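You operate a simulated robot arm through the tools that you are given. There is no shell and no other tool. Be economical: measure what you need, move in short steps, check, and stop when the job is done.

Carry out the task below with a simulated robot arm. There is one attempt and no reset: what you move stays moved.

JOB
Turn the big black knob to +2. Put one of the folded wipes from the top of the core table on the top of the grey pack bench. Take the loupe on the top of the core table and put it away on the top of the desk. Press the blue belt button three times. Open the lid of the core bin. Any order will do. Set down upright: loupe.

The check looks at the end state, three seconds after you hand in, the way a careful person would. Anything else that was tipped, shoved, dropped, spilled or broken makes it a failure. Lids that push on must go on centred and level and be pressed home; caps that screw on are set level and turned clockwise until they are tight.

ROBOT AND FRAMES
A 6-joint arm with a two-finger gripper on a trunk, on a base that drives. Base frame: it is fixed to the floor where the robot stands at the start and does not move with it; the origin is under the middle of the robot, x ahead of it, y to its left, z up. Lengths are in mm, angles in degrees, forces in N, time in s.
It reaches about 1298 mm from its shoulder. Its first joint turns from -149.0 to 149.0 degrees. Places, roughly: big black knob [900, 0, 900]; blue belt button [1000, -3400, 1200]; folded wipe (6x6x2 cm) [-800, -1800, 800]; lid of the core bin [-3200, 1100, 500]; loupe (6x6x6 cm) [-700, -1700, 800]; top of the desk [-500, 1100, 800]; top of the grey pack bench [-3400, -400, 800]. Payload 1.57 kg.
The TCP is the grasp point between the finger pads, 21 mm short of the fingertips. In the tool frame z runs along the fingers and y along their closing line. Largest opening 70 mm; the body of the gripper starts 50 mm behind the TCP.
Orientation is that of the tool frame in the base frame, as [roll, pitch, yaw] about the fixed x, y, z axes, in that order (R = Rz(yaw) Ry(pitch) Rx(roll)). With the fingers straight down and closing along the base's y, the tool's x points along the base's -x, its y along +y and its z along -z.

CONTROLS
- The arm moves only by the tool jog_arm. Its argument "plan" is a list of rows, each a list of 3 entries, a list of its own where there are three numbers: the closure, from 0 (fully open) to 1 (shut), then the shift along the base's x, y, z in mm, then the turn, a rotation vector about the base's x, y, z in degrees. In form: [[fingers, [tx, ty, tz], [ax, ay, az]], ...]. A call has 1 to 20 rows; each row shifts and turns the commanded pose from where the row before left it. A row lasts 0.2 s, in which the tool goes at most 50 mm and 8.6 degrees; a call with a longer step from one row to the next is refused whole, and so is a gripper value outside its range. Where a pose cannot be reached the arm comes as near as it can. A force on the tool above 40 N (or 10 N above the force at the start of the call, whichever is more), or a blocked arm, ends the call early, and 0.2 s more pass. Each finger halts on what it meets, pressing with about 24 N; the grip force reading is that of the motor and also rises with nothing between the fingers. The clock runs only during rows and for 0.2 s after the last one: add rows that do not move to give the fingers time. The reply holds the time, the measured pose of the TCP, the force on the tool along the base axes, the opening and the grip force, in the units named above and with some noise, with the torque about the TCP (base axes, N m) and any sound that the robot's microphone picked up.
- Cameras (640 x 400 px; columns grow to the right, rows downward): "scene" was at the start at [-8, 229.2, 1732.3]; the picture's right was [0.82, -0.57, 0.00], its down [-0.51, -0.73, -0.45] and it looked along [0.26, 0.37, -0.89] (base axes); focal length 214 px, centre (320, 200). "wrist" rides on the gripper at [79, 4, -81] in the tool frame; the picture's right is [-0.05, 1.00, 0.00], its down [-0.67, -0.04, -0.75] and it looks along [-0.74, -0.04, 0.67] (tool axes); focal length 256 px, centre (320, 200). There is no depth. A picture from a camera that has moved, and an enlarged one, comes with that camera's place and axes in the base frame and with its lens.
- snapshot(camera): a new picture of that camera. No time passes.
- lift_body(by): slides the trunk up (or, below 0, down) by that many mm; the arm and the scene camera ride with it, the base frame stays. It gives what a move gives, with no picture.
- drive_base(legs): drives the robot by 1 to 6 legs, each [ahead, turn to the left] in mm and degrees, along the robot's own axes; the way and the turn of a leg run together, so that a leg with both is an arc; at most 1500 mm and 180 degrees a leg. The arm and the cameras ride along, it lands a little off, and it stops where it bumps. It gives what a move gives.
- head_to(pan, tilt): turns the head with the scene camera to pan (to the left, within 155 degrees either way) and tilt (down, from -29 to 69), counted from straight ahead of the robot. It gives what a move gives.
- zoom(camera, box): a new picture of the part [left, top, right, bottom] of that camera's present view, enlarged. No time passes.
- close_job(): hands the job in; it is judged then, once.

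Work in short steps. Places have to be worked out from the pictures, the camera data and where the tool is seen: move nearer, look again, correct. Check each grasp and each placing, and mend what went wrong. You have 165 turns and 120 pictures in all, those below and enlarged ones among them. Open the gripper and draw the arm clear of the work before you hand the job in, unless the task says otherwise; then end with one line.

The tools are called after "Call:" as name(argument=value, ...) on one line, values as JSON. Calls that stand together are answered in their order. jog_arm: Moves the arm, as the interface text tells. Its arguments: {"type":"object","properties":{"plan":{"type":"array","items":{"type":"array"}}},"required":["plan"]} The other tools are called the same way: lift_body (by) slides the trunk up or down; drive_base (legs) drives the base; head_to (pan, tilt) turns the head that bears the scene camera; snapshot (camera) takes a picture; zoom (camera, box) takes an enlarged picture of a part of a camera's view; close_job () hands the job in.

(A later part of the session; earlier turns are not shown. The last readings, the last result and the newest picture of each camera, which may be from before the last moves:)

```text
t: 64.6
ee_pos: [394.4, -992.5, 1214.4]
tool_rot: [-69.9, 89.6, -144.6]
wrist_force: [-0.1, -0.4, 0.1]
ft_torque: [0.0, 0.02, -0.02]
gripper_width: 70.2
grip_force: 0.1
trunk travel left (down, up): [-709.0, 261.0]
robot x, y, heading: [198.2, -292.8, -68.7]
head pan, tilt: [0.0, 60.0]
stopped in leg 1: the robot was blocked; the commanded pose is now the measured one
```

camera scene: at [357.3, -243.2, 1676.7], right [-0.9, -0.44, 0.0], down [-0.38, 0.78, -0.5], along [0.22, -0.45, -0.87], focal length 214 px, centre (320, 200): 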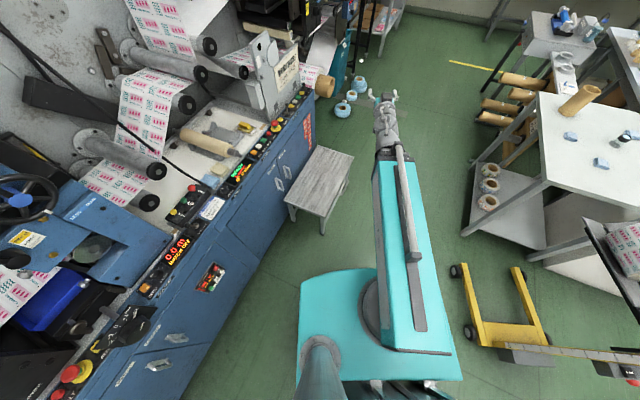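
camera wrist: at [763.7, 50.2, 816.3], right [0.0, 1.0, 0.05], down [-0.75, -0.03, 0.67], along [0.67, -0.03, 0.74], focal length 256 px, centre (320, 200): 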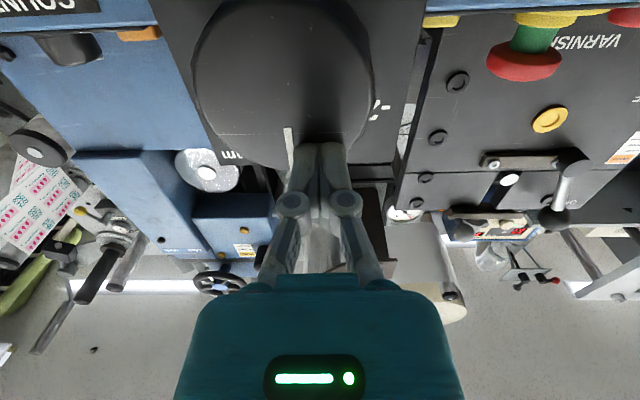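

Still blocked; check both flanks looking steeply down before forcing anything.

Call:
head_to(pan=100, tilt=60)

Call:
snapshot(camera="scene")

Call:
head_to(pan=-100, tilt=60)

Call:
snapshot(camera="scene")

```text
t: 66.3
ee_pos: [393.7, -992.0, 1213.1]
tool_rot: [-70.4, 89.6, -145.0]
wrist_force: [-0.7, 0.6, -0.6]
ft_torque: [-0.06, -0.02, -0.01]
gripper_width: 70.1
grip_force: 0.1
trunk travel left (down, up): [-709.0, 261.0]
robot x, y, heading: [194.6, -296.3, -68.6]
head pan, tilt: [100.0, 60.0]
```

```text
86 pictures are left
camera scene: at [395.0, -158.8, 1676.7], right [0.52, -0.86, 0.0], down [-0.74, -0.45, -0.5], along [0.43, 0.26, -0.87], focal length 214 px, centre (320, 200)
```

scene: 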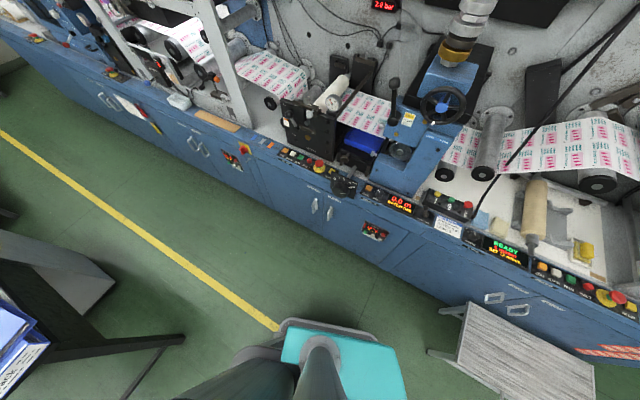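

```text
t: 69.3
ee_pos: [394.7, -992.9, 1213.2]
tool_rot: [-70.5, 89.6, -145.0]
wrist_force: [-0.1, 0.6, -0.5]
ft_torque: [0.02, -0.02, -0.01]
gripper_width: 70.0
grip_force: 0.1
trunk travel left (down, up): [-709.0, 261.0]
robot x, y, heading: [195.4, -297.4, -68.6]
head pan, tilt: [-100.0, 60.0]
```

```text
85 pictures are left
camera scene: at [272.6, -206.4, 1676.7], right [-0.2, 0.98, 0.0], down [0.85, 0.17, -0.5], along [-0.49, -0.1, -0.87], focal length 214 px, centre (320, 200)
```

scene: 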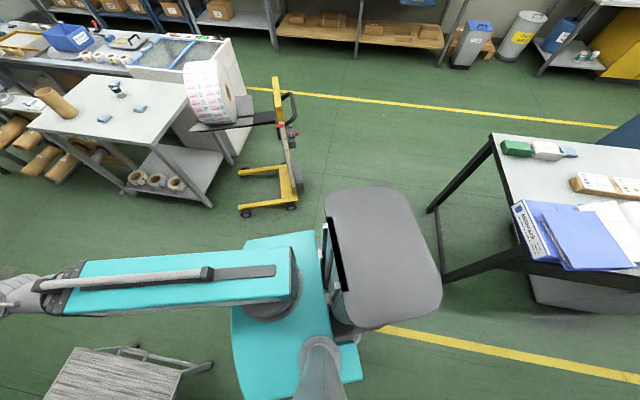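

Nothing visibly touches. I'll try a gentle forward arc to the right instead.

Call:
drive_base(legs=[[100, -12]])

```text
t: 70.5
ee_pos: [312.5, -1074.3, 1215.8]
tool_rot: [-19.1, 89.9, -102.1]
wrist_force: [0.8, 0.5, 0.3]
ft_torque: [0.02, 0.01, -0.03]
gripper_width: 70.1
grip_force: 0.0
trunk travel left (down, up): [-709.0, 261.0]
robot x, y, heading: [216.1, -359.3, -75.3]
head pan, tilt: [-100.0, 60.0]
stopped in leg 1: the robot was blocked; the commanded pose is now the measured one
```

Call:
snapshot(camera="scene")

Call:
head_to(pan=-140, tilt=65)

Call:
snapshot(camera="scene")

```text
84 pictures are left
camera scene: at [304.5, -277.6, 1676.6], right [-0.08, 1.0, 0.0], down [0.86, 0.07, -0.5], along [-0.5, -0.04, -0.87], focal length 214 px, centre (320, 200)
```

scene: 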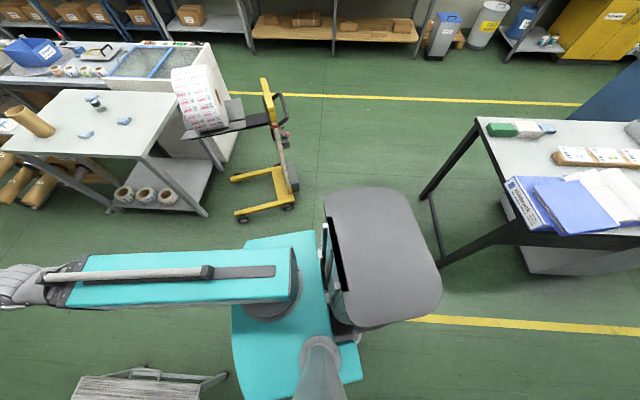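

```text
t: 71.6
ee_pos: [311.6, -1076.7, 1214.0]
tool_rot: [-28.3, 90.0, -111.4]
wrist_force: [-0.4, 0.2, -0.5]
ft_torque: [-0.02, 0.01, 0.02]
gripper_width: 69.9
grip_force: 0.0
trunk travel left (down, up): [-709.0, 261.0]
robot x, y, heading: [217.2, -359.0, -75.6]
head pan, tilt: [-140.0, 65.0]
```

```text
83 pictures are left
camera scene: at [321.1, -238.7, 1671.2], right [0.58, 0.82, 0.0], down [0.74, -0.52, -0.42], along [-0.35, 0.24, -0.91], focal length 214 px, centre (320, 200)
```

scene: 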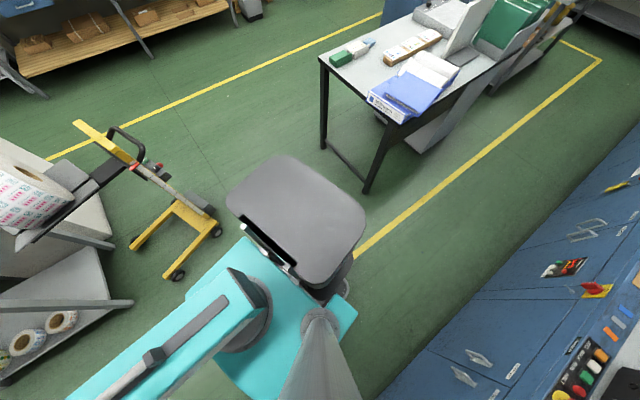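

No contact visible anywhere. I'll try again turning right; corridor centre is x≈95 between stool and table.

Call:
drive_base(legs=[[0, -20]])

```text
t: 73.5
ee_pos: [55.9, -1065.0, 1213.1]
tool_rot: [-53.1, 89.9, -156.9]
wrist_force: [0.0, 1.0, -0.3]
ft_torque: [0.01, -0.02, -0.03]
gripper_width: 70.0
grip_force: 0.0
trunk travel left (down, up): [-709.0, 261.0]
robot x, y, heading: [221.6, -357.3, -95.3]
head pan, tilt: [-140.0, 65.0]
```

That worked. Drive forward.

Call:
drive_base(legs=[[1300, 0]])

Call:
head_to(pan=35, tilt=15)

Call:
snapshot(camera="scene")

Call:
head_to(pan=-80, tilt=50)

Call:
snapshot(camera="scene")

```text
t: 81.6
ee_pos: [-93.4, -2368.6, 1213.5]
tool_rot: [-47.9, 89.9, -153.0]
wrist_force: [0.3, -0.7, -0.4]
ft_torque: [-0.02, 0.01, 0.01]
gripper_width: 70.2
grip_force: 0.0
trunk travel left (down, up): [-709.0, 261.0]
robot x, y, heading: [87.9, -1666.4, -96.6]
head pan, tilt: [-140.0, 65.0]
```

```text
t: 84.2
ee_pos: [-92.2, -2369.9, 1214.5]
tool_rot: [-47.2, 89.9, -152.2]
wrist_force: [0.6, 0.0, 0.3]
ft_torque: [-0.03, -0.02, -0.03]
gripper_width: 70.4
grip_force: 0.1
trunk travel left (down, up): [-709.0, 261.0]
robot x, y, heading: [88.1, -1666.8, -96.6]
head pan, tilt: [35.0, 15.0]
```

```text
82 pictures are left
camera scene: at [307.1, -1725.0, 1743.0], right [-0.88, -0.48, 0.0], down [-0.12, 0.23, -0.97], along [0.46, -0.85, -0.26], focal length 214 px, centre (320, 200)
```

scene: 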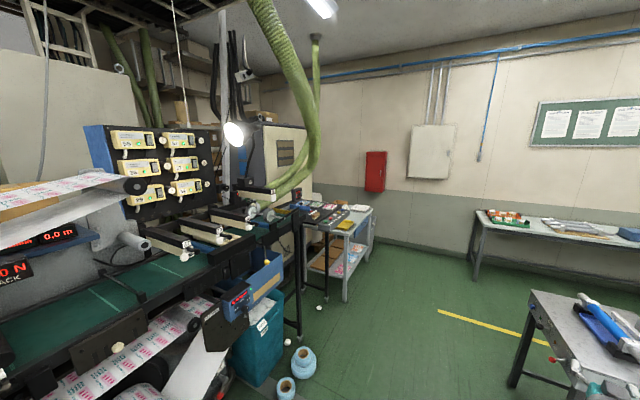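

```text
t: 86.2
ee_pos: [-92.8, -2370.2, 1213.4]
tool_rot: [-47.2, 89.8, -152.2]
wrist_force: [0.3, 0.9, 0.5]
ft_torque: [0.0, 0.02, 0.0]
gripper_width: 70.0
grip_force: 0.0
trunk travel left (down, up): [-709.0, 261.0]
robot x, y, heading: [89.5, -1666.7, -96.2]
head pan, tilt: [-80.0, 50.0]
```

```text
81 pictures are left
camera scene: at [185.7, -1647.8, 1689.3], right [-0.06, 1.0, 0.0], down [0.76, 0.05, -0.64], along [-0.64, -0.04, -0.77], focal length 214 px, centre (320, 200)
```

scene: 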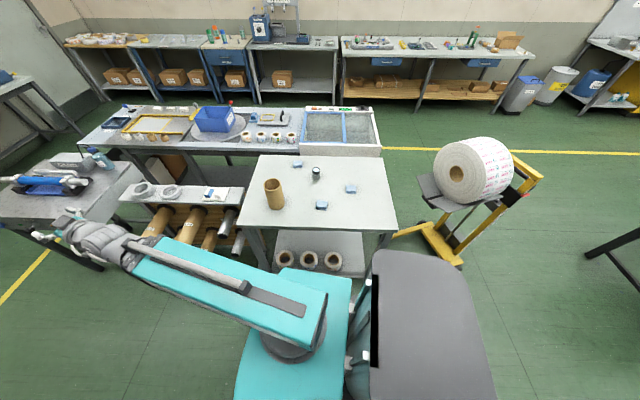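

I'm beside the core table: the loupe (dark) and three blue wipes are in view. First the button: zoom in on that direction.

Call:
head_to(pan=35, tilt=15)

Call:
zoom(camera="scene", box=[200, 150, 400, 300])

```text
t: 88.1
ee_pos: [-91.9, -2368.5, 1213.8]
tool_rot: [-47.2, 89.8, -152.3]
wrist_force: [-0.8, -0.3, 0.1]
ft_torque: [0.01, 0.02, -0.02]
gripper_width: 70.1
grip_force: 0.0
trunk travel left (down, up): [-709.0, 261.0]
robot x, y, heading: [84.2, -1665.7, -96.3]
head pan, tilt: [35.0, 15.0]
```

```text
2.67 times, centred on (300, 225) of scene
camera zoom: at [307.1, -1725.0, 1743.0], right [-0.88, -0.48, 0.0], down [-0.12, 0.23, -0.97], along [0.46, -0.85, -0.26], focal length 572 px, centre (373, 133)
```

zoom: 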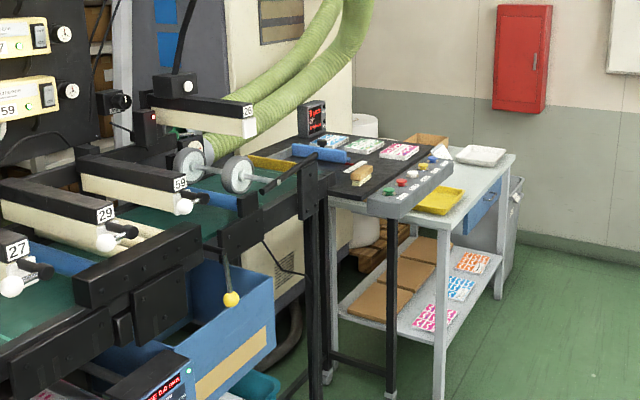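

The blue button is on a slanted operator panel at about (950,−3300,1200). Drive to roughly (310,−2950).

Call:
drive_base(legs=[[0, 16], [1250, 0]])

Call:
head_to(pan=45, tilt=40)

Call:
snapshot(camera="scene")

```text
t: 89.2
ee_pos: [-28.3, -2381.4, 1214.7]
tool_rot: [-59.5, 89.7, -159.2]
wrist_force: [0.1, -0.3, 0.6]
ft_torque: [0.01, -0.05, 0.04]
gripper_width: 69.9
grip_force: 0.1
trunk travel left (down, up): [-709.0, 261.0]
robot x, y, heading: [84.4, -1665.9, -92.5]
head pan, tilt: [35.0, 15.0]
stopped in leg 1: the robot was blocked; the commanded pose is now the measured one
```

```text
t: 90.1
ee_pos: [-27.7, -2382.2, 1214.6]
tool_rot: [-62.1, 89.6, -161.7]
wrist_force: [0.5, 0.5, 0.0]
ft_torque: [0.03, 0.0, -0.03]
gripper_width: 70.1
grip_force: 0.0
trunk travel left (down, up): [-709.0, 261.0]
robot x, y, heading: [86.6, -1667.3, -92.5]
head pan, tilt: [45.0, 40.0]
```

```text
79 pictures are left
camera scene: at [316.5, -1693.3, 1703.5], right [-0.74, -0.68, 0.0], down [-0.43, 0.47, -0.77], along [0.52, -0.57, -0.64], focal length 214 px, centre (320, 200)
```

scene: 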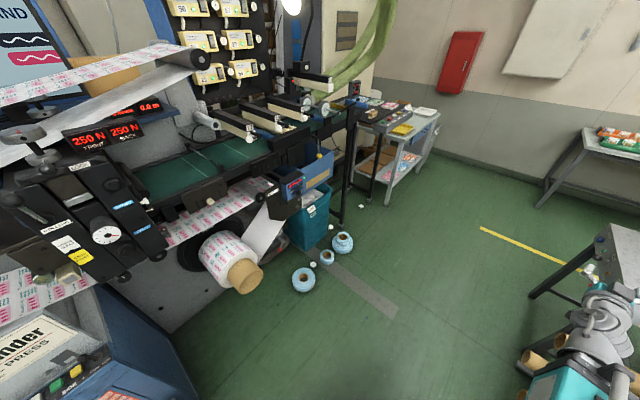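

Retry the turn.

Call:
drive_base(legs=[[0, 12], [1250, 0]])

```text
t: 91.1
ee_pos: [29.2, -2389.9, 1214.2]
tool_rot: [-66.0, 89.6, -161.1]
wrist_force: [0.3, 0.5, 0.2]
ft_torque: [0.03, -0.02, 0.05]
gripper_width: 69.9
grip_force: 0.1
trunk travel left (down, up): [-709.0, 261.0]
robot x, y, heading: [86.0, -1666.3, -89.1]
head pan, tilt: [45.0, 40.0]
stopped in leg 1: the robot was blocked; the commanded pose is now the measured one
```

Pure turns stall, so use a forward arc to the left (also avoids protruding core tubes at x≈−200).

Call:
drive_base(legs=[[400, 20]])

```text
t: 92.7
ee_pos: [111.5, -2504.6, 1215.3]
tool_rot: [-45.3, 89.6, -134.5]
wrist_force: [0.9, 0.5, 0.9]
ft_torque: [0.02, -0.03, 0.0]
gripper_width: 70.0
grip_force: 0.0
trunk travel left (down, up): [-709.0, 261.0]
robot x, y, heading: [87.3, -1778.4, -84.2]
head pan, tilt: [45.0, 40.0]
stopped in leg 1: the robot was blocked; the commanded pose is now the measured one
```

The stalls are likely the arm sitting at its awkward, extended limit pose. I'll tuck the arm: tool pointing down and closer in.

Call:
jog_arm(plan=[[0, [0, 10, 0], [8.5, 0, 0]], [0, [0, 10, 0], [8.5, 0, 0]], [0, [0, 10, 0], [8.5, 0, 0]], [0, [0, 10, 0], [8.5, 0, 0]], [0, [0, 10, 0], [8.5, 0, 0]], [0, [0, 10, 0], [8.5, 0, 0]], [0, [0, 10, 0], [8.5, 0, 0]], [0, [0, 10, 0], [8.5, 0, 0]], [0, [0, 10, 0], [8.5, 0, 0]], [0, [0, 10, 0], [8.5, 0, 0]], [0, [0, 10, 0], [5, 0, 0]], [0, [0, 0, 0], [0, 0, 0]]])

```text
t: 95.2
ee_pos: [104.8, -2417.6, 1030.3]
tool_rot: [-178.9, 7.4, 90.3]
wrist_force: [-1.3, 0.9, 1.3]
ft_torque: [0.02, -0.02, 0.01]
gripper_width: 70.0
grip_force: 0.1
out of reach, approached as far as the arm can: row 1, 2, 3, 4, 5, 6, 7, 8, 9, 10
trunk travel left (down, up): [-709.0, 261.0]
robot x, y, heading: [93.3, -1779.3, -84.0]
head pan, tilt: [45.0, 40.0]
```

Call:
drive_base(legs=[[400, 20]])

```text
t: 98.2
ee_pos: [420.0, -2753.4, 1029.4]
tool_rot: [-178.9, 7.5, 109.7]
wrist_force: [-0.2, 0.3, 0.0]
ft_torque: [0.02, -0.01, 0.0]
gripper_width: 70.3
grip_force: 0.0
trunk travel left (down, up): [-709.0, 261.0]
robot x, y, heading: [189.0, -2160.8, -64.2]
head pan, tilt: [45.0, 40.0]
```

Works now. Continue to near the panel.

Call:
drive_base(legs=[[850, -14]])

Call:
head_to(pan=45, tilt=40)

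Call:
snapshot(camera="scene")

```text
t: 103.6
ee_pos: [513.8, -3600.4, 1029.6]
tool_rot: [-178.9, 7.5, 94.1]
wrist_force: [0.0, 0.7, -0.4]
ft_torque: [-0.01, -0.01, -0.01]
gripper_width: 70.0
grip_force: 0.1
trunk travel left (down, up): [-709.0, 261.0]
robot x, y, heading: [450.7, -2970.0, -79.8]
head pan, tilt: [45.0, 40.0]
```

```text
t: 104.2
ee_pos: [514.6, -3600.3, 1030.5]
tool_rot: [-178.9, 7.5, 94.2]
wrist_force: [0.2, 0.2, -0.2]
ft_torque: [0.01, 0.03, 0.03]
gripper_width: 69.8
grip_force: 0.0
trunk travel left (down, up): [-709.0, 261.0]
robot x, y, heading: [454.5, -2964.9, -80.2]
head pan, tilt: [45.0, 40.0]
```

```text
78 pictures are left
camera scene: at [682.6, -2942.4, 1703.4], right [-0.57, -0.82, 0.0], down [-0.53, 0.37, -0.77], along [0.63, -0.44, -0.64], focal length 214 px, centre (320, 200)
```

scene: 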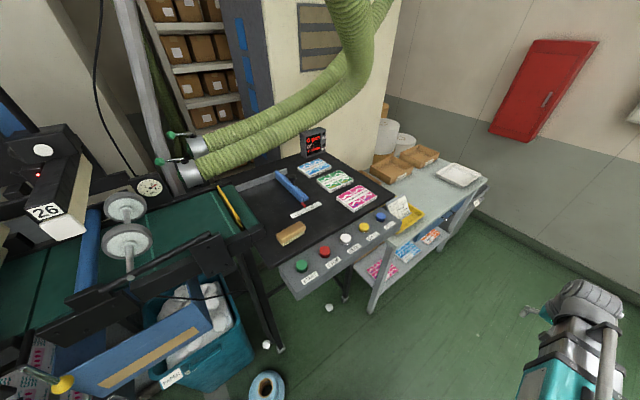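

Call:
zoom(camera="scene", box=[270, 180, 430, 300])

```text
3.33 times, centred on (350, 240) of scene
camera zoom: at [682.6, -2942.4, 1703.4], right [-0.57, -0.82, 0.0], down [-0.53, 0.37, -0.77], along [0.63, -0.44, -0.64], focal length 715 px, centre (220, 67)
```

zoom: 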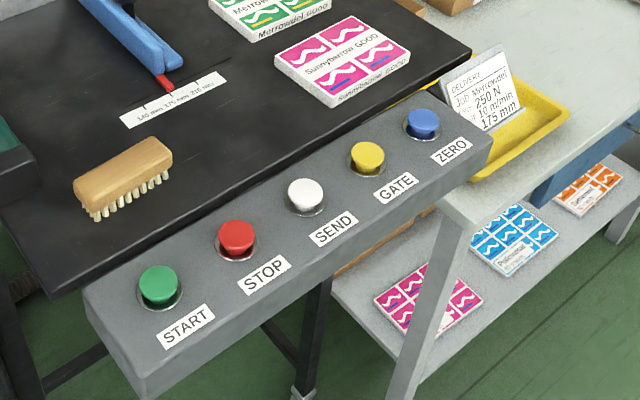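

The blue button (ZERO) is on the panel's top face near (991,−3406,~1200). Raise the arm, straighten the tool, then move over it.

Call:
jog_arm(plan=[[1, [0, 0, 48], [1.25, 0, 0]], [1, [0, 0, 48], [1.25, 0, 0]], [1, [0, 0, 48], [1.25, 0, 0]], [1, [0, 0, 48], [1.25, 0, 0]], [1, [0, 0, 48], [1.25, 0, 0]], [1, [0, 0, 48], [1.25, 0, 0]], [1, [0, 0, 45], [0, 0, 0]], [1, [0, 0, 0], [0, 0, 0]]])

Call:
jog_arm(plan=[[1, [44, 20, 0], [0, 0, 0]], [1, [44, 20, 0], [0, 0, 0]], [1, [44, 20, 0], [0, 0, 0]], [1, [44, 20, 0], [0, 0, 0]], [1, [44, 20, 0], [0, 0, 0]], [1, [44, 20, 0], [0, 0, 0]], [1, [44, 20, 0], [0, 0, 0]], [1, [44, 20, 0], [0, 0, 0]], [1, [44, 20, 0], [0, 0, 0]], [1, [44, 15, 0], [0, 0, 0]], [1, [0, 0, 0], [0, 0, 0]]])

Call:
snapshot(camera="wrist")

```text
t: 106.0
ee_pos: [513.5, -3602.2, 1027.8]
tool_rot: [-179.5, 0.0, 94.1]
wrist_force: [1.0, -0.9, 0.1]
ft_torque: [0.02, 0.01, -0.02]
gripper_width: 0.0
grip_force: 24.5
out of reach, approached as far as the arm can: row 1, 2, 3, 4, 5, 6, 7
trunk travel left (down, up): [-709.0, 261.0]
robot x, y, heading: [453.8, -2964.7, -80.1]
head pan, tilt: [45.0, 40.0]
```

```text
t: 108.2
ee_pos: [918.7, -3421.1, 1027.3]
tool_rot: [-178.8, 0.2, 93.4]
wrist_force: [-11.5, -5.4, -0.9]
ft_torque: [0.55, -1.26, -0.17]
gripper_width: 0.0
grip_force: 24.2
out of reach, approached as far as the arm can: row 6
trunk travel left (down, up): [-709.0, 261.0]
robot x, y, heading: [454.6, -2961.4, -80.3]
head pan, tilt: [45.0, 40.0]
stopped in row 10: the force on the tool passed its limit at 102 N (the readings are from after the stop); the commanded pose is now the measured one
```

```text
76 pictures are left
camera wrist: at [918.2, -3340.9, 1110.2], right [1.0, 0.01, -0.02], down [0.02, -0.66, 0.75], along [-0.01, -0.75, -0.66], focal length 256 px, centre (320, 200)
```

wrist: 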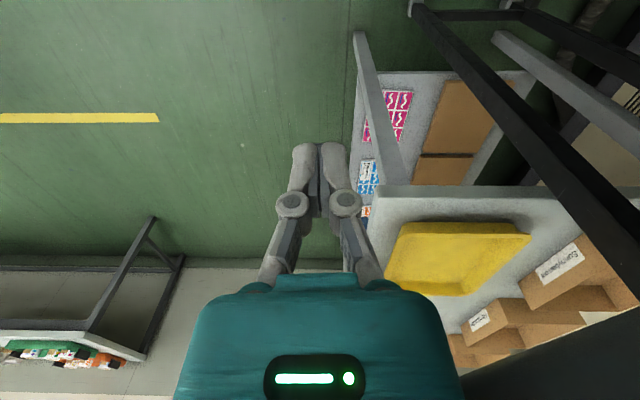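

The arm can't change height itself (trunk only), so it bumped the panel side. Back away, check nothing moved.

Call:
jog_arm(plan=[[1, [-20, -8, 0], [0, 0, 0]], [1, [-40, -10, 0], [0, 0, 0]], [1, [-40, -10, 0], [0, 0, 0]], [1, [-40, -10, 0], [0, 0, 0]], [1, [-40, -10, 0], [0, 0, 0]], [1, [0, 0, 0], [0, 0, 0]]])

Call:
snapshot(camera="scene")

```text
t: 109.6
ee_pos: [740.7, -3467.7, 1028.0]
tool_rot: [-178.8, 0.0, 93.7]
wrist_force: [-0.9, 0.2, 0.4]
ft_torque: [0.02, -0.04, -0.03]
gripper_width: 0.0
grip_force: 23.9
trunk travel left (down, up): [-709.0, 261.0]
robot x, y, heading: [453.9, -2966.5, -80.2]
head pan, tilt: [45.0, 40.0]
```

```text
75 pictures are left
camera scene: at [682.2, -2942.5, 1703.5], right [-0.57, -0.82, 0.0], down [-0.53, 0.37, -0.77], along [0.63, -0.44, -0.64], focal length 214 px, centre (320, 200)
```

scene: 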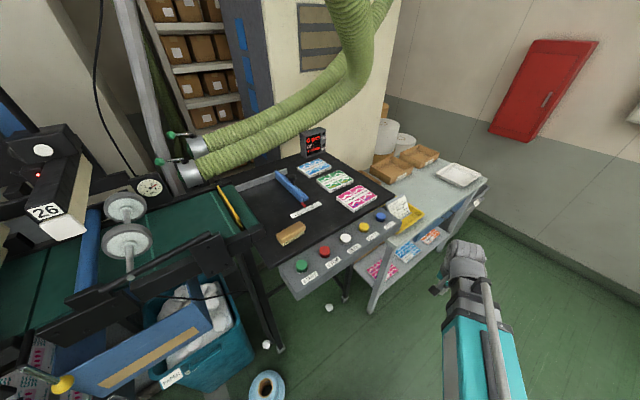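

Nothing was displaced. Raise trunk 250, then look with the wrist.

Call:
lift_body(by=250)

Call:
jog_arm(plan=[[1, [40, 20, 0], [0, 0, 0]], [1, [40, 20, 0], [0, 0, 0]], [1, [40, 20, 0], [0, 0, 0]], [1, [40, 20, 0], [0, 0, 0]], [1, [30, 20, 0], [0, 0, 0]], [1, [0, 0, 0], [0, 0, 0]]])

Call:
snapshot(camera="wrist")

Call:
snapshot(camera="scene")

```text
t: 112.2
ee_pos: [741.6, -3467.4, 1279.1]
tool_rot: [-178.7, 0.0, 93.7]
wrist_force: [-0.7, -0.4, 0.1]
ft_torque: [-0.01, 0.0, -0.01]
gripper_width: 0.1
grip_force: 24.0
trunk travel left (down, up): [-959.0, 11.0]
robot x, y, heading: [448.3, -2968.5, -80.0]
head pan, tilt: [45.0, 40.0]
```

```text
t: 113.5
ee_pos: [931.3, -3369.9, 1278.5]
tool_rot: [-178.7, 0.1, 93.6]
wrist_force: [0.5, -0.1, -0.2]
ft_torque: [-0.03, -0.02, 0.03]
gripper_width: 0.0
grip_force: 24.1
out of reach, approached as far as the arm can: row 5
trunk travel left (down, up): [-959.0, 11.0]
robot x, y, heading: [451.3, -2966.7, -79.9]
head pan, tilt: [45.0, 40.0]
```

```text
74 pictures are left
camera wrist: at [932.1, -3289.6, 1360.0], right [1.0, 0.01, -0.02], down [0.02, -0.67, 0.75], along [-0.01, -0.75, -0.67], focal length 256 px, centre (320, 200)
```

wrist: 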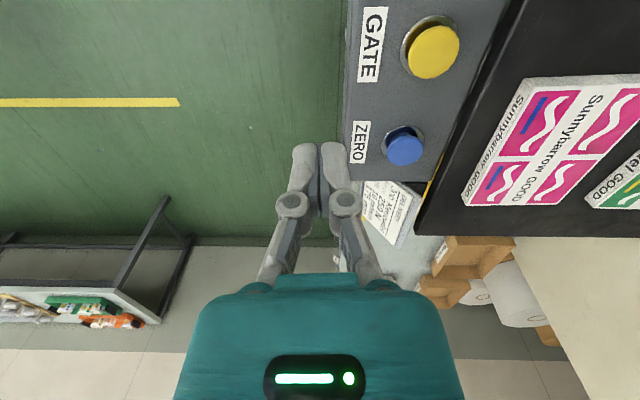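

```text
73 pictures are left
camera scene: at [682.5, -2942.6, 1953.5], right [-0.57, -0.82, 0.0], down [-0.53, 0.37, -0.77], along [0.63, -0.44, -0.64], focal length 214 px, centre (320, 200)
```

scene: 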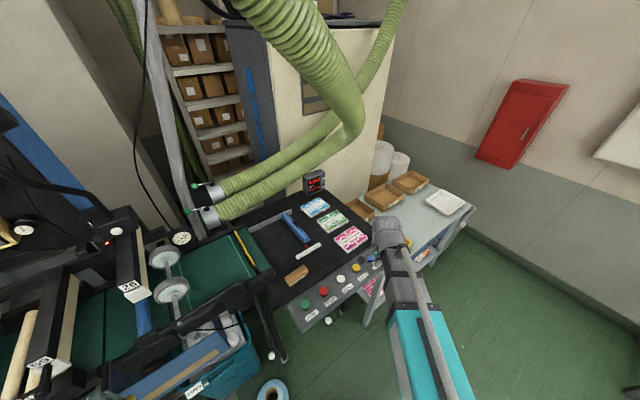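

Two views agree: button top at (997,−3414,1190). Position the closed fingertips above it and descend to just above.

Call:
jog_arm(plan=[[1, [22, -15, 0], [0, 0, 0]], [1, [22, -15, 0], [0, 0, 0]], [1, [22, -14, 0], [0, 0, 0]], [1, [0, 0, 0], [0, 0, 0]]])

Call:
lift_body(by=-50)

Call:
snapshot(camera="wrist")

```text
t: 114.5
ee_pos: [996.6, -3412.3, 1278.8]
tool_rot: [-178.8, 0.1, 93.7]
wrist_force: [0.3, 0.5, -0.1]
ft_torque: [0.01, -0.03, 0.02]
gripper_width: 0.0
grip_force: 24.1
trunk travel left (down, up): [-959.0, 11.0]
robot x, y, heading: [450.4, -2964.3, -79.7]
head pan, tilt: [45.0, 40.0]
```

```text
t: 115.5
ee_pos: [997.4, -3413.1, 1228.6]
tool_rot: [-178.9, 0.1, 93.7]
wrist_force: [-0.1, -0.3, 0.7]
ft_torque: [0.01, -0.03, 0.0]
gripper_width: 0.1
grip_force: 23.6
trunk travel left (down, up): [-909.0, 61.0]
robot x, y, heading: [453.7, -2965.1, -80.1]
head pan, tilt: [45.0, 40.0]
```

```text
72 pictures are left
camera wrist: at [997.9, -3332.5, 1310.0], right [1.0, 0.01, -0.02], down [0.02, -0.67, 0.75], along [-0.01, -0.75, -0.67], focal length 256 px, centre (320, 200)
```

wrist: 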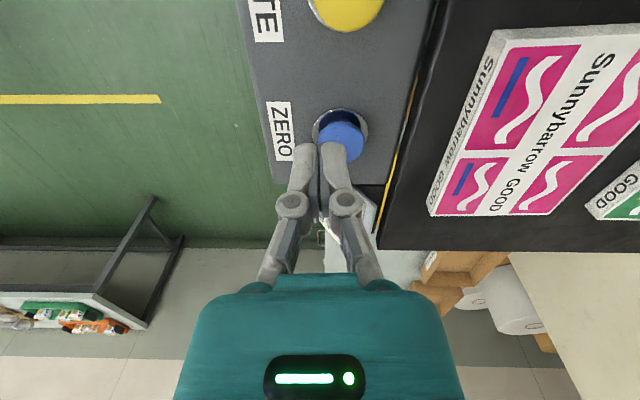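

Depth is ambiguous (1153–1190). Check with scene zoom for relation of fingertips to the button.

Call:
zoom(camera="scene", box=[320, 200, 440, 290])

```text
4.44 times, centred on (380, 245) of scene
camera zoom: at [682.5, -2942.3, 1903.4], right [-0.57, -0.82, 0.0], down [-0.53, 0.37, -0.77], along [0.63, -0.44, -0.64], focal length 953 px, centre (53, 0)
```

zoom: 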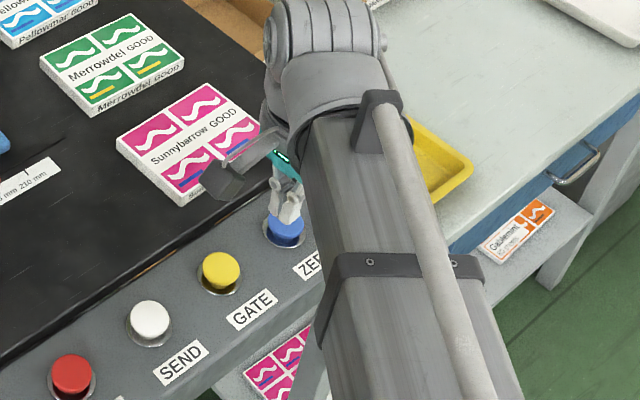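

Combining all views: button ≈ (1002,−3419,1186). Adjust and descend in small steps.

Call:
jog_arm(plan=[[1, [6, -6, 0], [0, 0, 0]], [1, [0, 0, 0], [0, 0, 0]]])

Call:
lift_body(by=-14)

Call:
lift_body(by=-4)

Call:
snapshot(camera="wrist")

```text
t: 116.1
ee_pos: [1003.6, -3416.9, 1227.4]
tool_rot: [-178.8, 0.1, 93.7]
wrist_force: [-0.2, 0.0, 0.2]
ft_torque: [0.01, 0.01, 0.02]
gripper_width: 0.1
grip_force: 24.0
trunk travel left (down, up): [-909.0, 61.0]
robot x, y, heading: [455.3, -2964.0, -80.3]
head pan, tilt: [45.0, 40.0]
```

```text
t: 116.7
ee_pos: [1005.3, -3417.4, 1214.3]
tool_rot: [-178.8, 0.1, 93.7]
wrist_force: [-0.5, -0.4, 0.0]
ft_torque: [0.01, 0.02, 0.03]
gripper_width: 0.2
grip_force: 24.0
trunk travel left (down, up): [-895.0, 75.0]
robot x, y, heading: [454.0, -2970.0, -79.8]
head pan, tilt: [45.0, 40.0]
```

```text
t: 117.2
ee_pos: [1004.8, -3417.3, 1210.0]
tool_rot: [-178.8, 0.1, 93.8]
wrist_force: [0.5, 0.2, -0.8]
ft_torque: [-0.01, -0.01, 0.0]
gripper_width: 0.0
grip_force: 23.7
trunk travel left (down, up): [-891.0, 79.0]
robot x, y, heading: [453.3, -2963.4, -80.0]
head pan, tilt: [45.0, 40.0]
```

```text
70 pictures are left
camera wrist: at [1004.7, -3337.9, 1292.0], right [1.0, 0.01, -0.02], down [0.02, -0.67, 0.75], along [-0.01, -0.75, -0.67], focal length 256 px, centre (320, 200)
```

wrist: 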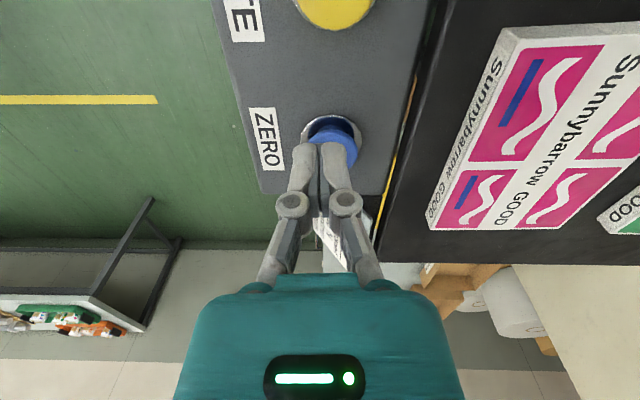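

Shift 5 mm in +x and continue descending.

Call:
jog_arm(plan=[[1, [5, 0, 0], [0, 0, 0]], [1, [0, 0, 0], [0, 0, 0]]])

Call:
lift_body(by=-3)

Call:
lift_body(by=-3)

```text
t: 117.8
ee_pos: [1009.9, -3417.3, 1210.3]
tool_rot: [-178.8, 0.0, 93.8]
wrist_force: [-0.4, -0.2, -0.2]
ft_torque: [0.01, -0.03, 0.02]
gripper_width: 0.0
grip_force: 24.5
trunk travel left (down, up): [-891.0, 79.0]
robot x, y, heading: [450.3, -2967.5, -80.1]
head pan, tilt: [45.0, 40.0]
```

```text
t: 118.3
ee_pos: [1010.7, -3417.8, 1206.8]
tool_rot: [-178.8, 0.0, 93.7]
wrist_force: [-0.7, -0.4, 0.3]
ft_torque: [-0.04, -0.03, 0.02]
gripper_width: 0.0
grip_force: 24.0
trunk travel left (down, up): [-888.0, 82.0]
robot x, y, heading: [452.3, -2965.6, -79.9]
head pan, tilt: [45.0, 40.0]
```

```text
t: 118.9
ee_pos: [1009.6, -3417.7, 1203.8]
tool_rot: [-178.8, 0.1, 93.7]
wrist_force: [-0.3, 0.5, 0.3]
ft_torque: [0.02, 0.0, 0.0]
gripper_width: 0.0
grip_force: 24.2
trunk travel left (down, up): [-885.0, 85.0]
robot x, y, heading: [448.2, -2962.6, -79.9]
head pan, tilt: [45.0, 40.0]
```

Call:
lift_body(by=-3)

Call:
lift_body(by=-3)

Call:
zoom(camera="wrist", box=[240, 80, 400, 200])

```text
t: 119.4
ee_pos: [1008.9, -3418.0, 1200.9]
tool_rot: [-178.8, 0.2, 93.7]
wrist_force: [-0.6, 0.8, -1.0]
ft_torque: [-0.01, 0.0, 0.02]
gripper_width: 0.0
grip_force: 23.7
trunk travel left (down, up): [-882.0, 88.0]
robot x, y, heading: [454.3, -2960.8, -80.1]
head pan, tilt: [45.0, 40.0]
```

```text
t: 119.9
ee_pos: [1009.4, -3418.7, 1198.1]
tool_rot: [-178.8, 0.1, 93.8]
wrist_force: [-0.4, -0.3, 0.2]
ft_torque: [-0.02, 0.05, 0.02]
gripper_width: 0.0
grip_force: 23.8
trunk travel left (down, up): [-879.0, 91.0]
robot x, y, heading: [452.1, -2964.0, -80.2]
head pan, tilt: [45.0, 40.0]
```

```text
3.33 times, centred on (320, 140) of wrist
camera zoom: at [1009.9, -3338.1, 1280.0], right [1.0, 0.01, -0.02], down [0.02, -0.67, 0.75], along [-0.01, -0.75, -0.67], focal length 853 px, centre (320, 400)
```

zoom: 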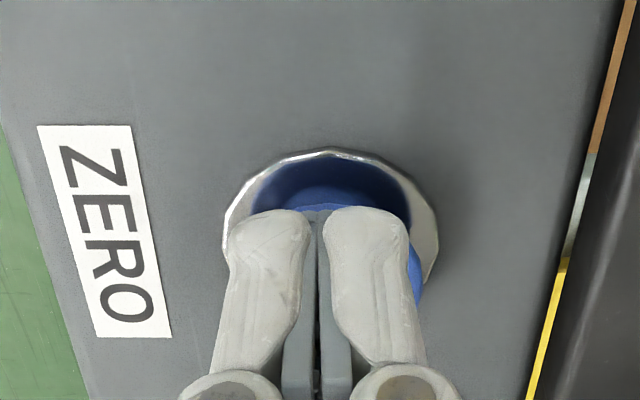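

Aligned over the button; keep descending.

Call:
lift_body(by=-3)

Call:
lift_body(by=-3)

Call:
lift_body(by=-3)

Call:
lift_body(by=-2)

```text
t: 120.4
ee_pos: [1009.8, -3417.1, 1194.7]
tool_rot: [-178.8, 0.2, 93.7]
wrist_force: [-0.1, -0.8, -0.8]
ft_torque: [-0.01, -0.01, -0.05]
gripper_width: 0.0
grip_force: 24.0
trunk travel left (down, up): [-876.0, 94.0]
robot x, y, heading: [453.9, -2964.7, -80.0]
head pan, tilt: [45.0, 40.0]
```

```text
t: 120.9
ee_pos: [1011.1, -3418.4, 1192.4]
tool_rot: [-178.8, 0.1, 93.7]
wrist_force: [-0.8, -0.3, 0.7]
ft_torque: [0.01, 0.01, 0.02]
gripper_width: 0.0
grip_force: 23.9
trunk travel left (down, up): [-873.0, 97.0]
robot x, y, heading: [452.2, -2965.1, -80.0]
head pan, tilt: [45.0, 40.0]
```

```text
t: 121.5
ee_pos: [1009.5, -3417.4, 1189.0]
tool_rot: [-178.7, 0.2, 93.8]
wrist_force: [0.7, -0.6, -0.4]
ft_torque: [-0.01, -0.02, 0.04]
gripper_width: 0.1
grip_force: 24.1
trunk travel left (down, up): [-870.0, 100.0]
robot x, y, heading: [452.1, -2967.2, -80.1]
head pan, tilt: [45.0, 40.0]
```

```text
t: 122.0
ee_pos: [1010.5, -3419.5, 1187.1]
tool_rot: [-178.8, 0.1, 93.7]
wrist_force: [0.5, -0.1, 0.5]
ft_torque: [0.02, -0.05, -0.02]
gripper_width: 0.0
grip_force: 23.5
trunk travel left (down, up): [-868.0, 102.0]
robot x, y, heading: [452.8, -2964.9, -79.9]
head pan, tilt: [45.0, 40.0]
```

Still no contact at tip z≈1166; look again.

Call:
zoom(camera="wrist", box=[240, 80, 400, 200])

Call:
zoom(camera="scene", box=[340, 170, 420, 230])

```text
3.33 times, centred on (320, 140) of wrist
camera zoom: at [1009.9, -3338.1, 1269.0], right [1.0, 0.01, -0.02], down [0.02, -0.67, 0.75], along [-0.01, -0.75, -0.67], focal length 853 px, centre (320, 400)
```

zoom: 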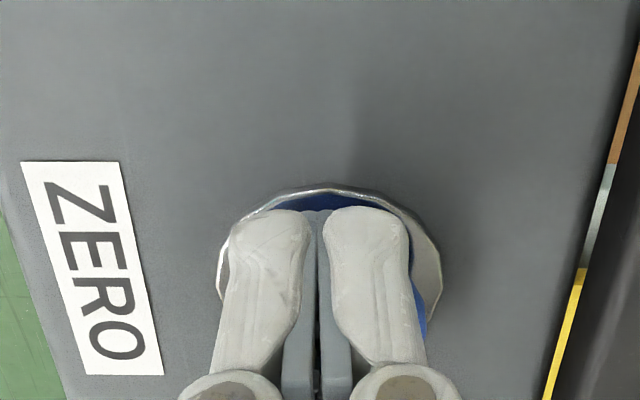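

```text
6.67 times, centred on (380, 200) of scene
camera zoom: at [682.6, -2942.3, 1862.4], right [-0.57, -0.82, 0.0], down [-0.53, 0.37, -0.77], along [0.63, -0.44, -0.64], focal length 1430 px, centre (-80, 200)
```

zoom: 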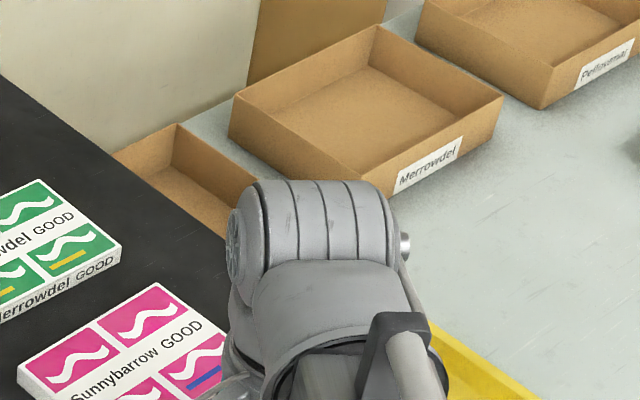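

The bezel grows such that the button is lower and farther (~(1011,−3444,1153)). Shift −25 in y and continue.

Call:
jog_arm(plan=[[1, [0, -12, 0], [0, 0, 0]], [1, [1, -13, 0], [0, 0, 0]], [1, [0, 0, 0], [0, 0, 0]]])

Call:
zoom(camera="wrist", box=[240, 80, 400, 200])

```text
t: 122.8
ee_pos: [1011.5, -3442.0, 1188.1]
tool_rot: [-178.8, 0.0, 93.7]
wrist_force: [0.7, -0.9, 0.0]
ft_torque: [0.01, 0.0, 0.0]
gripper_width: 0.0
grip_force: 23.9
trunk travel left (down, up): [-868.0, 102.0]
robot x, y, heading: [453.2, -2966.1, -80.0]
head pan, tilt: [45.0, 40.0]
```

```text
3.33 times, centred on (320, 140) of wrist
camera zoom: at [1011.2, -3362.5, 1269.0], right [1.0, 0.01, -0.02], down [0.02, -0.67, 0.75], along [-0.01, -0.75, -0.67], focal length 853 px, centre (320, 400)
```

zoom: 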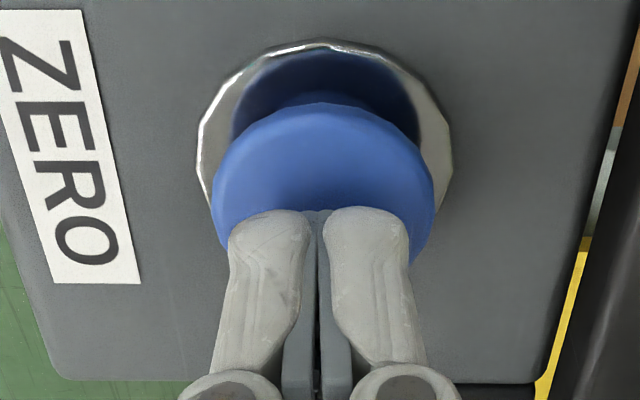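

Clear view now: button centre ≈(1012,−3446), top z≈1148. Nudge −4 y and descend.

Call:
jog_arm(plan=[[1, [1, -4, 0], [0, 0, 0]], [1, [0, 0, 0], [0, 0, 0]]])

Call:
lift_body(by=-8)

Call:
lift_body(by=-4)

Call:
lift_body(by=-3)

Call:
lift_body(by=-2)

```text
t: 123.4
ee_pos: [1011.3, -3446.6, 1186.8]
tool_rot: [-178.8, 0.1, 93.7]
wrist_force: [0.4, 0.2, 0.0]
ft_torque: [0.0, 0.0, 0.01]
gripper_width: 0.1
grip_force: 23.7
trunk travel left (down, up): [-868.0, 102.0]
robot x, y, heading: [452.7, -2966.8, -79.9]
head pan, tilt: [45.0, 40.0]
```

```text
t: 124.0
ee_pos: [1011.2, -3446.5, 1179.0]
tool_rot: [-178.8, 0.2, 93.7]
wrist_force: [-0.5, 0.4, 1.0]
ft_torque: [0.0, -0.01, 0.02]
gripper_width: 0.0
grip_force: 24.1
trunk travel left (down, up): [-860.0, 110.0]
robot x, y, heading: [451.1, -2968.8, -80.1]
head pan, tilt: [45.0, 40.0]
```

```text
t: 124.5
ee_pos: [1011.6, -3445.5, 1176.4]
tool_rot: [-178.8, 0.2, 93.7]
wrist_force: [5.0, -4.8, 22.0]
ft_torque: [0.04, -0.13, -0.01]
gripper_width: 5.8
grip_force: 29.1
trunk travel left (down, up): [-856.0, 114.0]
robot x, y, heading: [450.7, -2967.8, -79.9]
head pan, tilt: [45.0, 40.0]
heard: click
```

```text
t: 124.8
ee_pos: [1013.3, -3446.5, 1176.8]
tool_rot: [-178.9, 0.2, 93.8]
wrist_force: [1.4, -1.7, 27.4]
ft_torque: [0.13, -0.08, -0.01]
gripper_width: 5.7
grip_force: 28.7
trunk travel left (down, up): [-856.0, 114.0]
robot x, y, heading: [453.3, -2968.7, -79.8]
head pan, tilt: [45.0, 40.0]
stopped: the force on the tool passed its limit at 46 N (the readings are from after the stop); the commanded pose is now the measured one
```

```text
t: 125.2
ee_pos: [1011.5, -3446.8, 1176.3]
tool_rot: [-179.0, 0.3, 93.6]
wrist_force: [0.1, -0.9, 33.8]
ft_torque: [0.18, -0.03, 0.04]
gripper_width: 6.2
grip_force: 28.5
trunk travel left (down, up): [-855.0, 115.0]
robot x, y, heading: [450.3, -2967.3, -79.9]
head pan, tilt: [45.0, 40.0]
stopped: the force on the tool passed its limit at 44 N (the readings are from after the stop); the commanded pose is now the measured one
```

One click heard = first press. Raise to release, then press again.

Call:
lift_body(by=12)

Call:
lift_body(by=-12)

```text
t: 125.8
ee_pos: [1014.8, -3449.0, 1185.3]
tool_rot: [-178.9, 0.2, 93.7]
wrist_force: [0.0, -0.1, 0.3]
ft_torque: [0.0, -0.03, -0.01]
gripper_width: 0.0
grip_force: 28.6
trunk travel left (down, up): [-867.0, 103.0]
robot x, y, heading: [452.0, -2962.7, -79.8]
head pan, tilt: [45.0, 40.0]
```

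```text
t: 126.3
ee_pos: [1013.1, -3448.3, 1175.6]
tool_rot: [-179.1, 0.3, 93.6]
wrist_force: [1.3, -1.9, 22.9]
ft_torque: [0.14, 0.02, -0.01]
gripper_width: 5.7
grip_force: 28.6
trunk travel left (down, up): [-856.0, 114.0]
robot x, y, heading: [456.2, -2965.8, -80.3]
head pan, tilt: [45.0, 40.0]
heard: click
stopped: the force on the tool passed its limit at 42 N (the readings are from after the stop); the commanded pose is now the measured one
```

Second click. Release and press a third time.

Call:
lift_body(by=12)

Call:
lift_body(by=-11)

Call:
lift_body(by=100)

Call:
snapshot(camera="wrist")

```text
t: 126.9
ee_pos: [1014.1, -3448.8, 1185.7]
tool_rot: [-179.0, 0.1, 93.7]
wrist_force: [-0.2, -0.2, -0.1]
ft_torque: [0.0, 0.05, 0.0]
gripper_width: 0.1
grip_force: 28.9
trunk travel left (down, up): [-868.0, 102.0]
robot x, y, heading: [453.8, -2964.7, -80.0]
head pan, tilt: [45.0, 40.0]
```

```text
t: 127.5
ee_pos: [1014.9, -3449.3, 1176.6]
tool_rot: [-179.1, 0.3, 93.8]
wrist_force: [2.6, -2.1, 10.5]
ft_torque: [0.02, -0.07, 0.01]
gripper_width: 5.9
grip_force: 28.2
trunk travel left (down, up): [-857.0, 113.0]
robot x, y, heading: [449.9, -2965.4, -80.1]
head pan, tilt: [45.0, 40.0]
heard: click
```

```text
t: 128.8
ee_pos: [1014.6, -3449.6, 1275.6]
tool_rot: [-179.1, 0.3, 93.8]
wrist_force: [0.2, -0.1, -1.0]
ft_torque: [0.0, 0.0, 0.01]
gripper_width: 0.0
grip_force: 28.5
trunk travel left (down, up): [-957.0, 13.0]
robot x, y, heading: [452.7, -2967.9, -79.9]
head pan, tilt: [45.0, 40.0]
```

```text
65 pictures are left
camera wrist: at [1014.5, -3368.5, 1357.1], right [1.0, 0.01, -0.02], down [0.02, -0.66, 0.75], along [0.0, -0.75, -0.66], focal length 256 px, centre (320, 200)
```

wrist: 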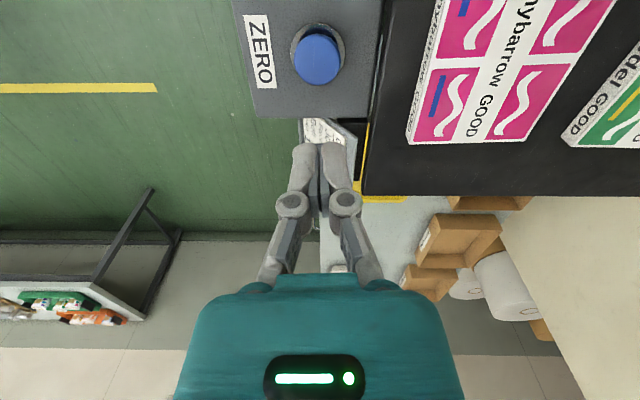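

Three clicks registered. Retract the arm and reverse back to the core table.

Call:
jog_arm(plan=[[0, [-45, -12, 0], [0, 0, 0]], [0, [-45, -12, 0], [0, 0, 0]], [0, [-45, -12, 0], [0, 0, 0]], [0, [-45, -12, 0], [0, 0, 0]], [0, [-45, -12, 0], [0, 0, 0]], [0, [-45, -12, 0], [0, 0, 0]], [0, [-45, -12, 0], [0, 0, 0]], [0, [-45, -12, 0], [0, 0, 0]], [0, [-45, -12, 0], [0, 0, 0]], [0, [-45, -12, 0], [0, 0, 0]], [0, [0, 0, 0], [0, 0, 0]]])

Call:
drive_base(legs=[[-1150, 0]])

Call:
head_to(pan=-95, tilt=50)

Call:
snapshot(camera="scene")

```text
t: 131.2
ee_pos: [564.4, -3565.5, 1275.8]
tool_rot: [-178.9, 0.3, 93.7]
wrist_force: [-0.1, 0.6, -0.3]
ft_torque: [0.02, -0.01, -0.02]
gripper_width: 70.0
grip_force: 0.1
out of reach, approached as far as the arm can: row 3, 9
trunk travel left (down, up): [-957.0, 13.0]
robot x, y, heading: [454.5, -2965.0, -80.3]
head pan, tilt: [45.0, 40.0]
```

```text
t: 138.4
ee_pos: [363.9, -2437.5, 1276.3]
tool_rot: [-179.0, 0.4, 91.6]
wrist_force: [-0.1, 0.7, 0.3]
ft_torque: [0.0, -0.01, -0.02]
gripper_width: 69.8
grip_force: 0.0
trunk travel left (down, up): [-957.0, 13.0]
robot x, y, heading: [273.9, -1833.4, -82.2]
head pan, tilt: [45.0, 40.0]
```

```text
t: 140.6
ee_pos: [364.4, -2435.8, 1276.4]
tool_rot: [-179.0, 0.2, 91.8]
wrist_force: [0.7, -0.2, -1.0]
ft_torque: [0.06, -0.04, 0.0]
gripper_width: 70.0
grip_force: 0.2
trunk travel left (down, up): [-957.0, 13.0]
robot x, y, heading: [276.1, -1835.0, -82.1]
head pan, tilt: [-95.0, 50.0]
```

```text
64 pictures are left
camera scene: at [359.1, -1770.3, 1936.9], right [-0.05, 1.0, 0.0], down [0.76, 0.04, -0.64], along [-0.64, -0.03, -0.77], focal length 214 px, centre (320, 200)
```

scene: 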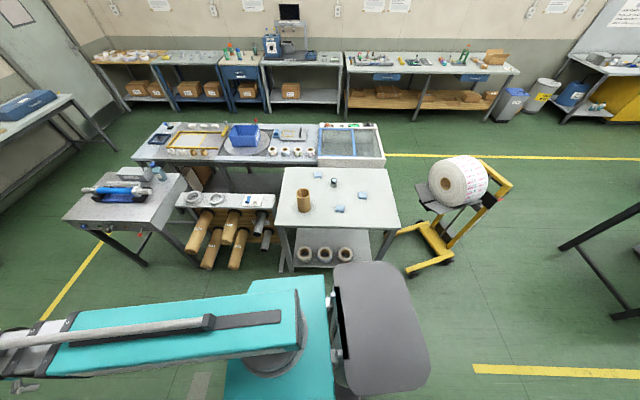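

Call:
zoom(camera="scene", box=[270, 160, 400, 240])

```text
4.92 times, centred on (335, 200) of scene
camera zoom: at [359.1, -1770.3, 1936.9], right [-0.05, 1.0, 0.0], down [0.76, 0.04, -0.64], along [-0.64, -0.03, -0.77], focal length 1056 px, centre (246, 200)
```

zoom: 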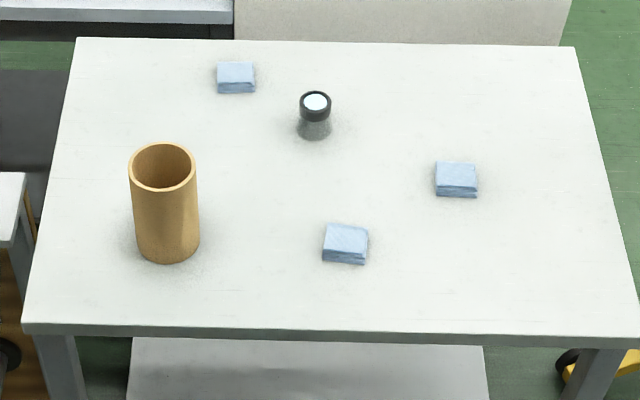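

Loupe at ≈(−737,−1721), 60 mm tall; nearest wipe at ≈(−518,−1675). Swing the arm round over the table at height.

Call:
jog_arm(plan=[[0, [-43, 0, 0], [0, 0, 0]], [0, [-43, 0, 0], [0, 0, 0]], [0, [-43, 0, 0], [0, 0, 0]], [0, [-43, 0, 0], [0, 0, 0]], [0, [-43, 0, 0], [0, 0, 0]], [0, [-43, 0, 0], [0, 0, 0]], [0, [-43, 0, 0], [0, 0, 0]], [0, [-43, 0, 0], [0, 0, 0]], [0, [-43, 0, 0], [0, 0, 0]], [0, [-43, 0, 0], [0, 0, 0]], [0, [-43, 0, 0], [0, 0, 0]], [0, [-43, 0, 0], [0, 0, 0]], [0, [0, 0, 0], [0, 0, 0]]])

Call:
jog_arm(plan=[[0, [-37, 29, 0], [0, 0, 0]], [0, [-37, 29, 0], [0, 0, 0]], [0, [-37, 29, 0], [0, 0, 0]], [0, [-37, 29, 0], [0, 0, 0]], [0, [-37, 29, 0], [0, 0, 0]], [0, [-37, 29, 0], [0, 0, 0]], [0, [-37, 29, 0], [0, 0, 0]], [0, [-37, 29, 0], [0, 0, 0]], [0, [-37, 29, 0], [0, 0, 0]], [0, [-37, 29, 0], [0, 0, 0]], [0, [-37, 29, 0], [0, 0, 0]], [0, [-37, 29, 0], [0, 0, 0]], [0, [0, 0, 0], [0, 0, 0]]])

```text
t: 143.4
ee_pos: [-147.8, -2436.5, 1275.4]
tool_rot: [-178.9, 0.3, 91.6]
wrist_force: [0.5, 0.3, -0.1]
ft_torque: [0.0, 0.04, 0.01]
gripper_width: 69.9
grip_force: 0.0
trunk travel left (down, up): [-957.0, 13.0]
robot x, y, heading: [269.7, -1831.6, -81.9]
head pan, tilt: [-95.0, 50.0]
```

```text
t: 146.2
ee_pos: [-593.8, -2088.0, 1276.0]
tool_rot: [-178.9, 0.3, 91.7]
wrist_force: [0.8, -0.2, -0.2]
ft_torque: [0.01, 0.01, -0.01]
gripper_width: 70.0
grip_force: 0.0
trunk travel left (down, up): [-957.0, 13.0]
robot x, y, heading: [272.8, -1835.3, -82.0]
head pan, tilt: [-95.0, 50.0]
```

Call:
jog_arm(plan=[[0, [-16, 40, 0], [0, 0, 0]], [0, [-16, 40, 0], [0, 0, 0]], [0, [-16, 40, 0], [0, 0, 0]], [0, [-16, 40, 0], [0, 0, 0]], [0, [-16, 40, 0], [0, 0, 0]], [0, [-16, 40, 0], [0, 0, 0]], [0, [-16, 40, 0], [0, 0, 0]], [0, [-16, 40, 0], [0, 0, 0]], [0, [-16, 40, 0], [0, 0, 0]], [0, [0, 0, 0], [0, 0, 0]]])

Call:
lift_body(by=-300)

Call:
snapshot(camera="wrist")

```text
t: 148.4
ee_pos: [-739.2, -1728.5, 1276.1]
tool_rot: [-179.0, 0.3, 91.8]
wrist_force: [-0.2, -0.9, 0.3]
ft_torque: [-0.01, 0.02, -0.01]
gripper_width: 70.0
grip_force: 0.0
trunk travel left (down, up): [-957.0, 13.0]
robot x, y, heading: [272.0, -1830.4, -82.2]
head pan, tilt: [-95.0, 50.0]
```

```text
t: 151.4
ee_pos: [-740.6, -1728.8, 975.2]
tool_rot: [-178.9, 0.2, 91.7]
wrist_force: [-0.6, -0.2, -0.1]
ft_torque: [-0.02, 0.03, 0.02]
gripper_width: 70.1
grip_force: 0.0
trunk travel left (down, up): [-657.0, 313.0]
robot x, y, heading: [276.9, -1831.6, -82.1]
head pan, tilt: [-95.0, 50.0]
```

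```text
62 pictures are left
camera wrist: at [-737.0, -1648.3, 1057.2], right [1.0, -0.02, -0.02], down [0.0, -0.66, 0.75], along [-0.03, -0.75, -0.66], focal length 256 px, centre (320, 200)
```

wrist: 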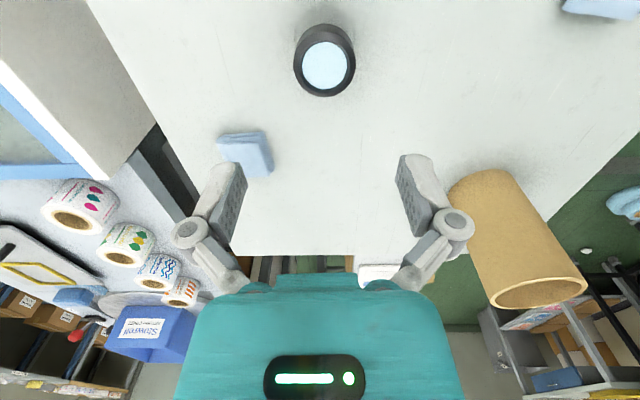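

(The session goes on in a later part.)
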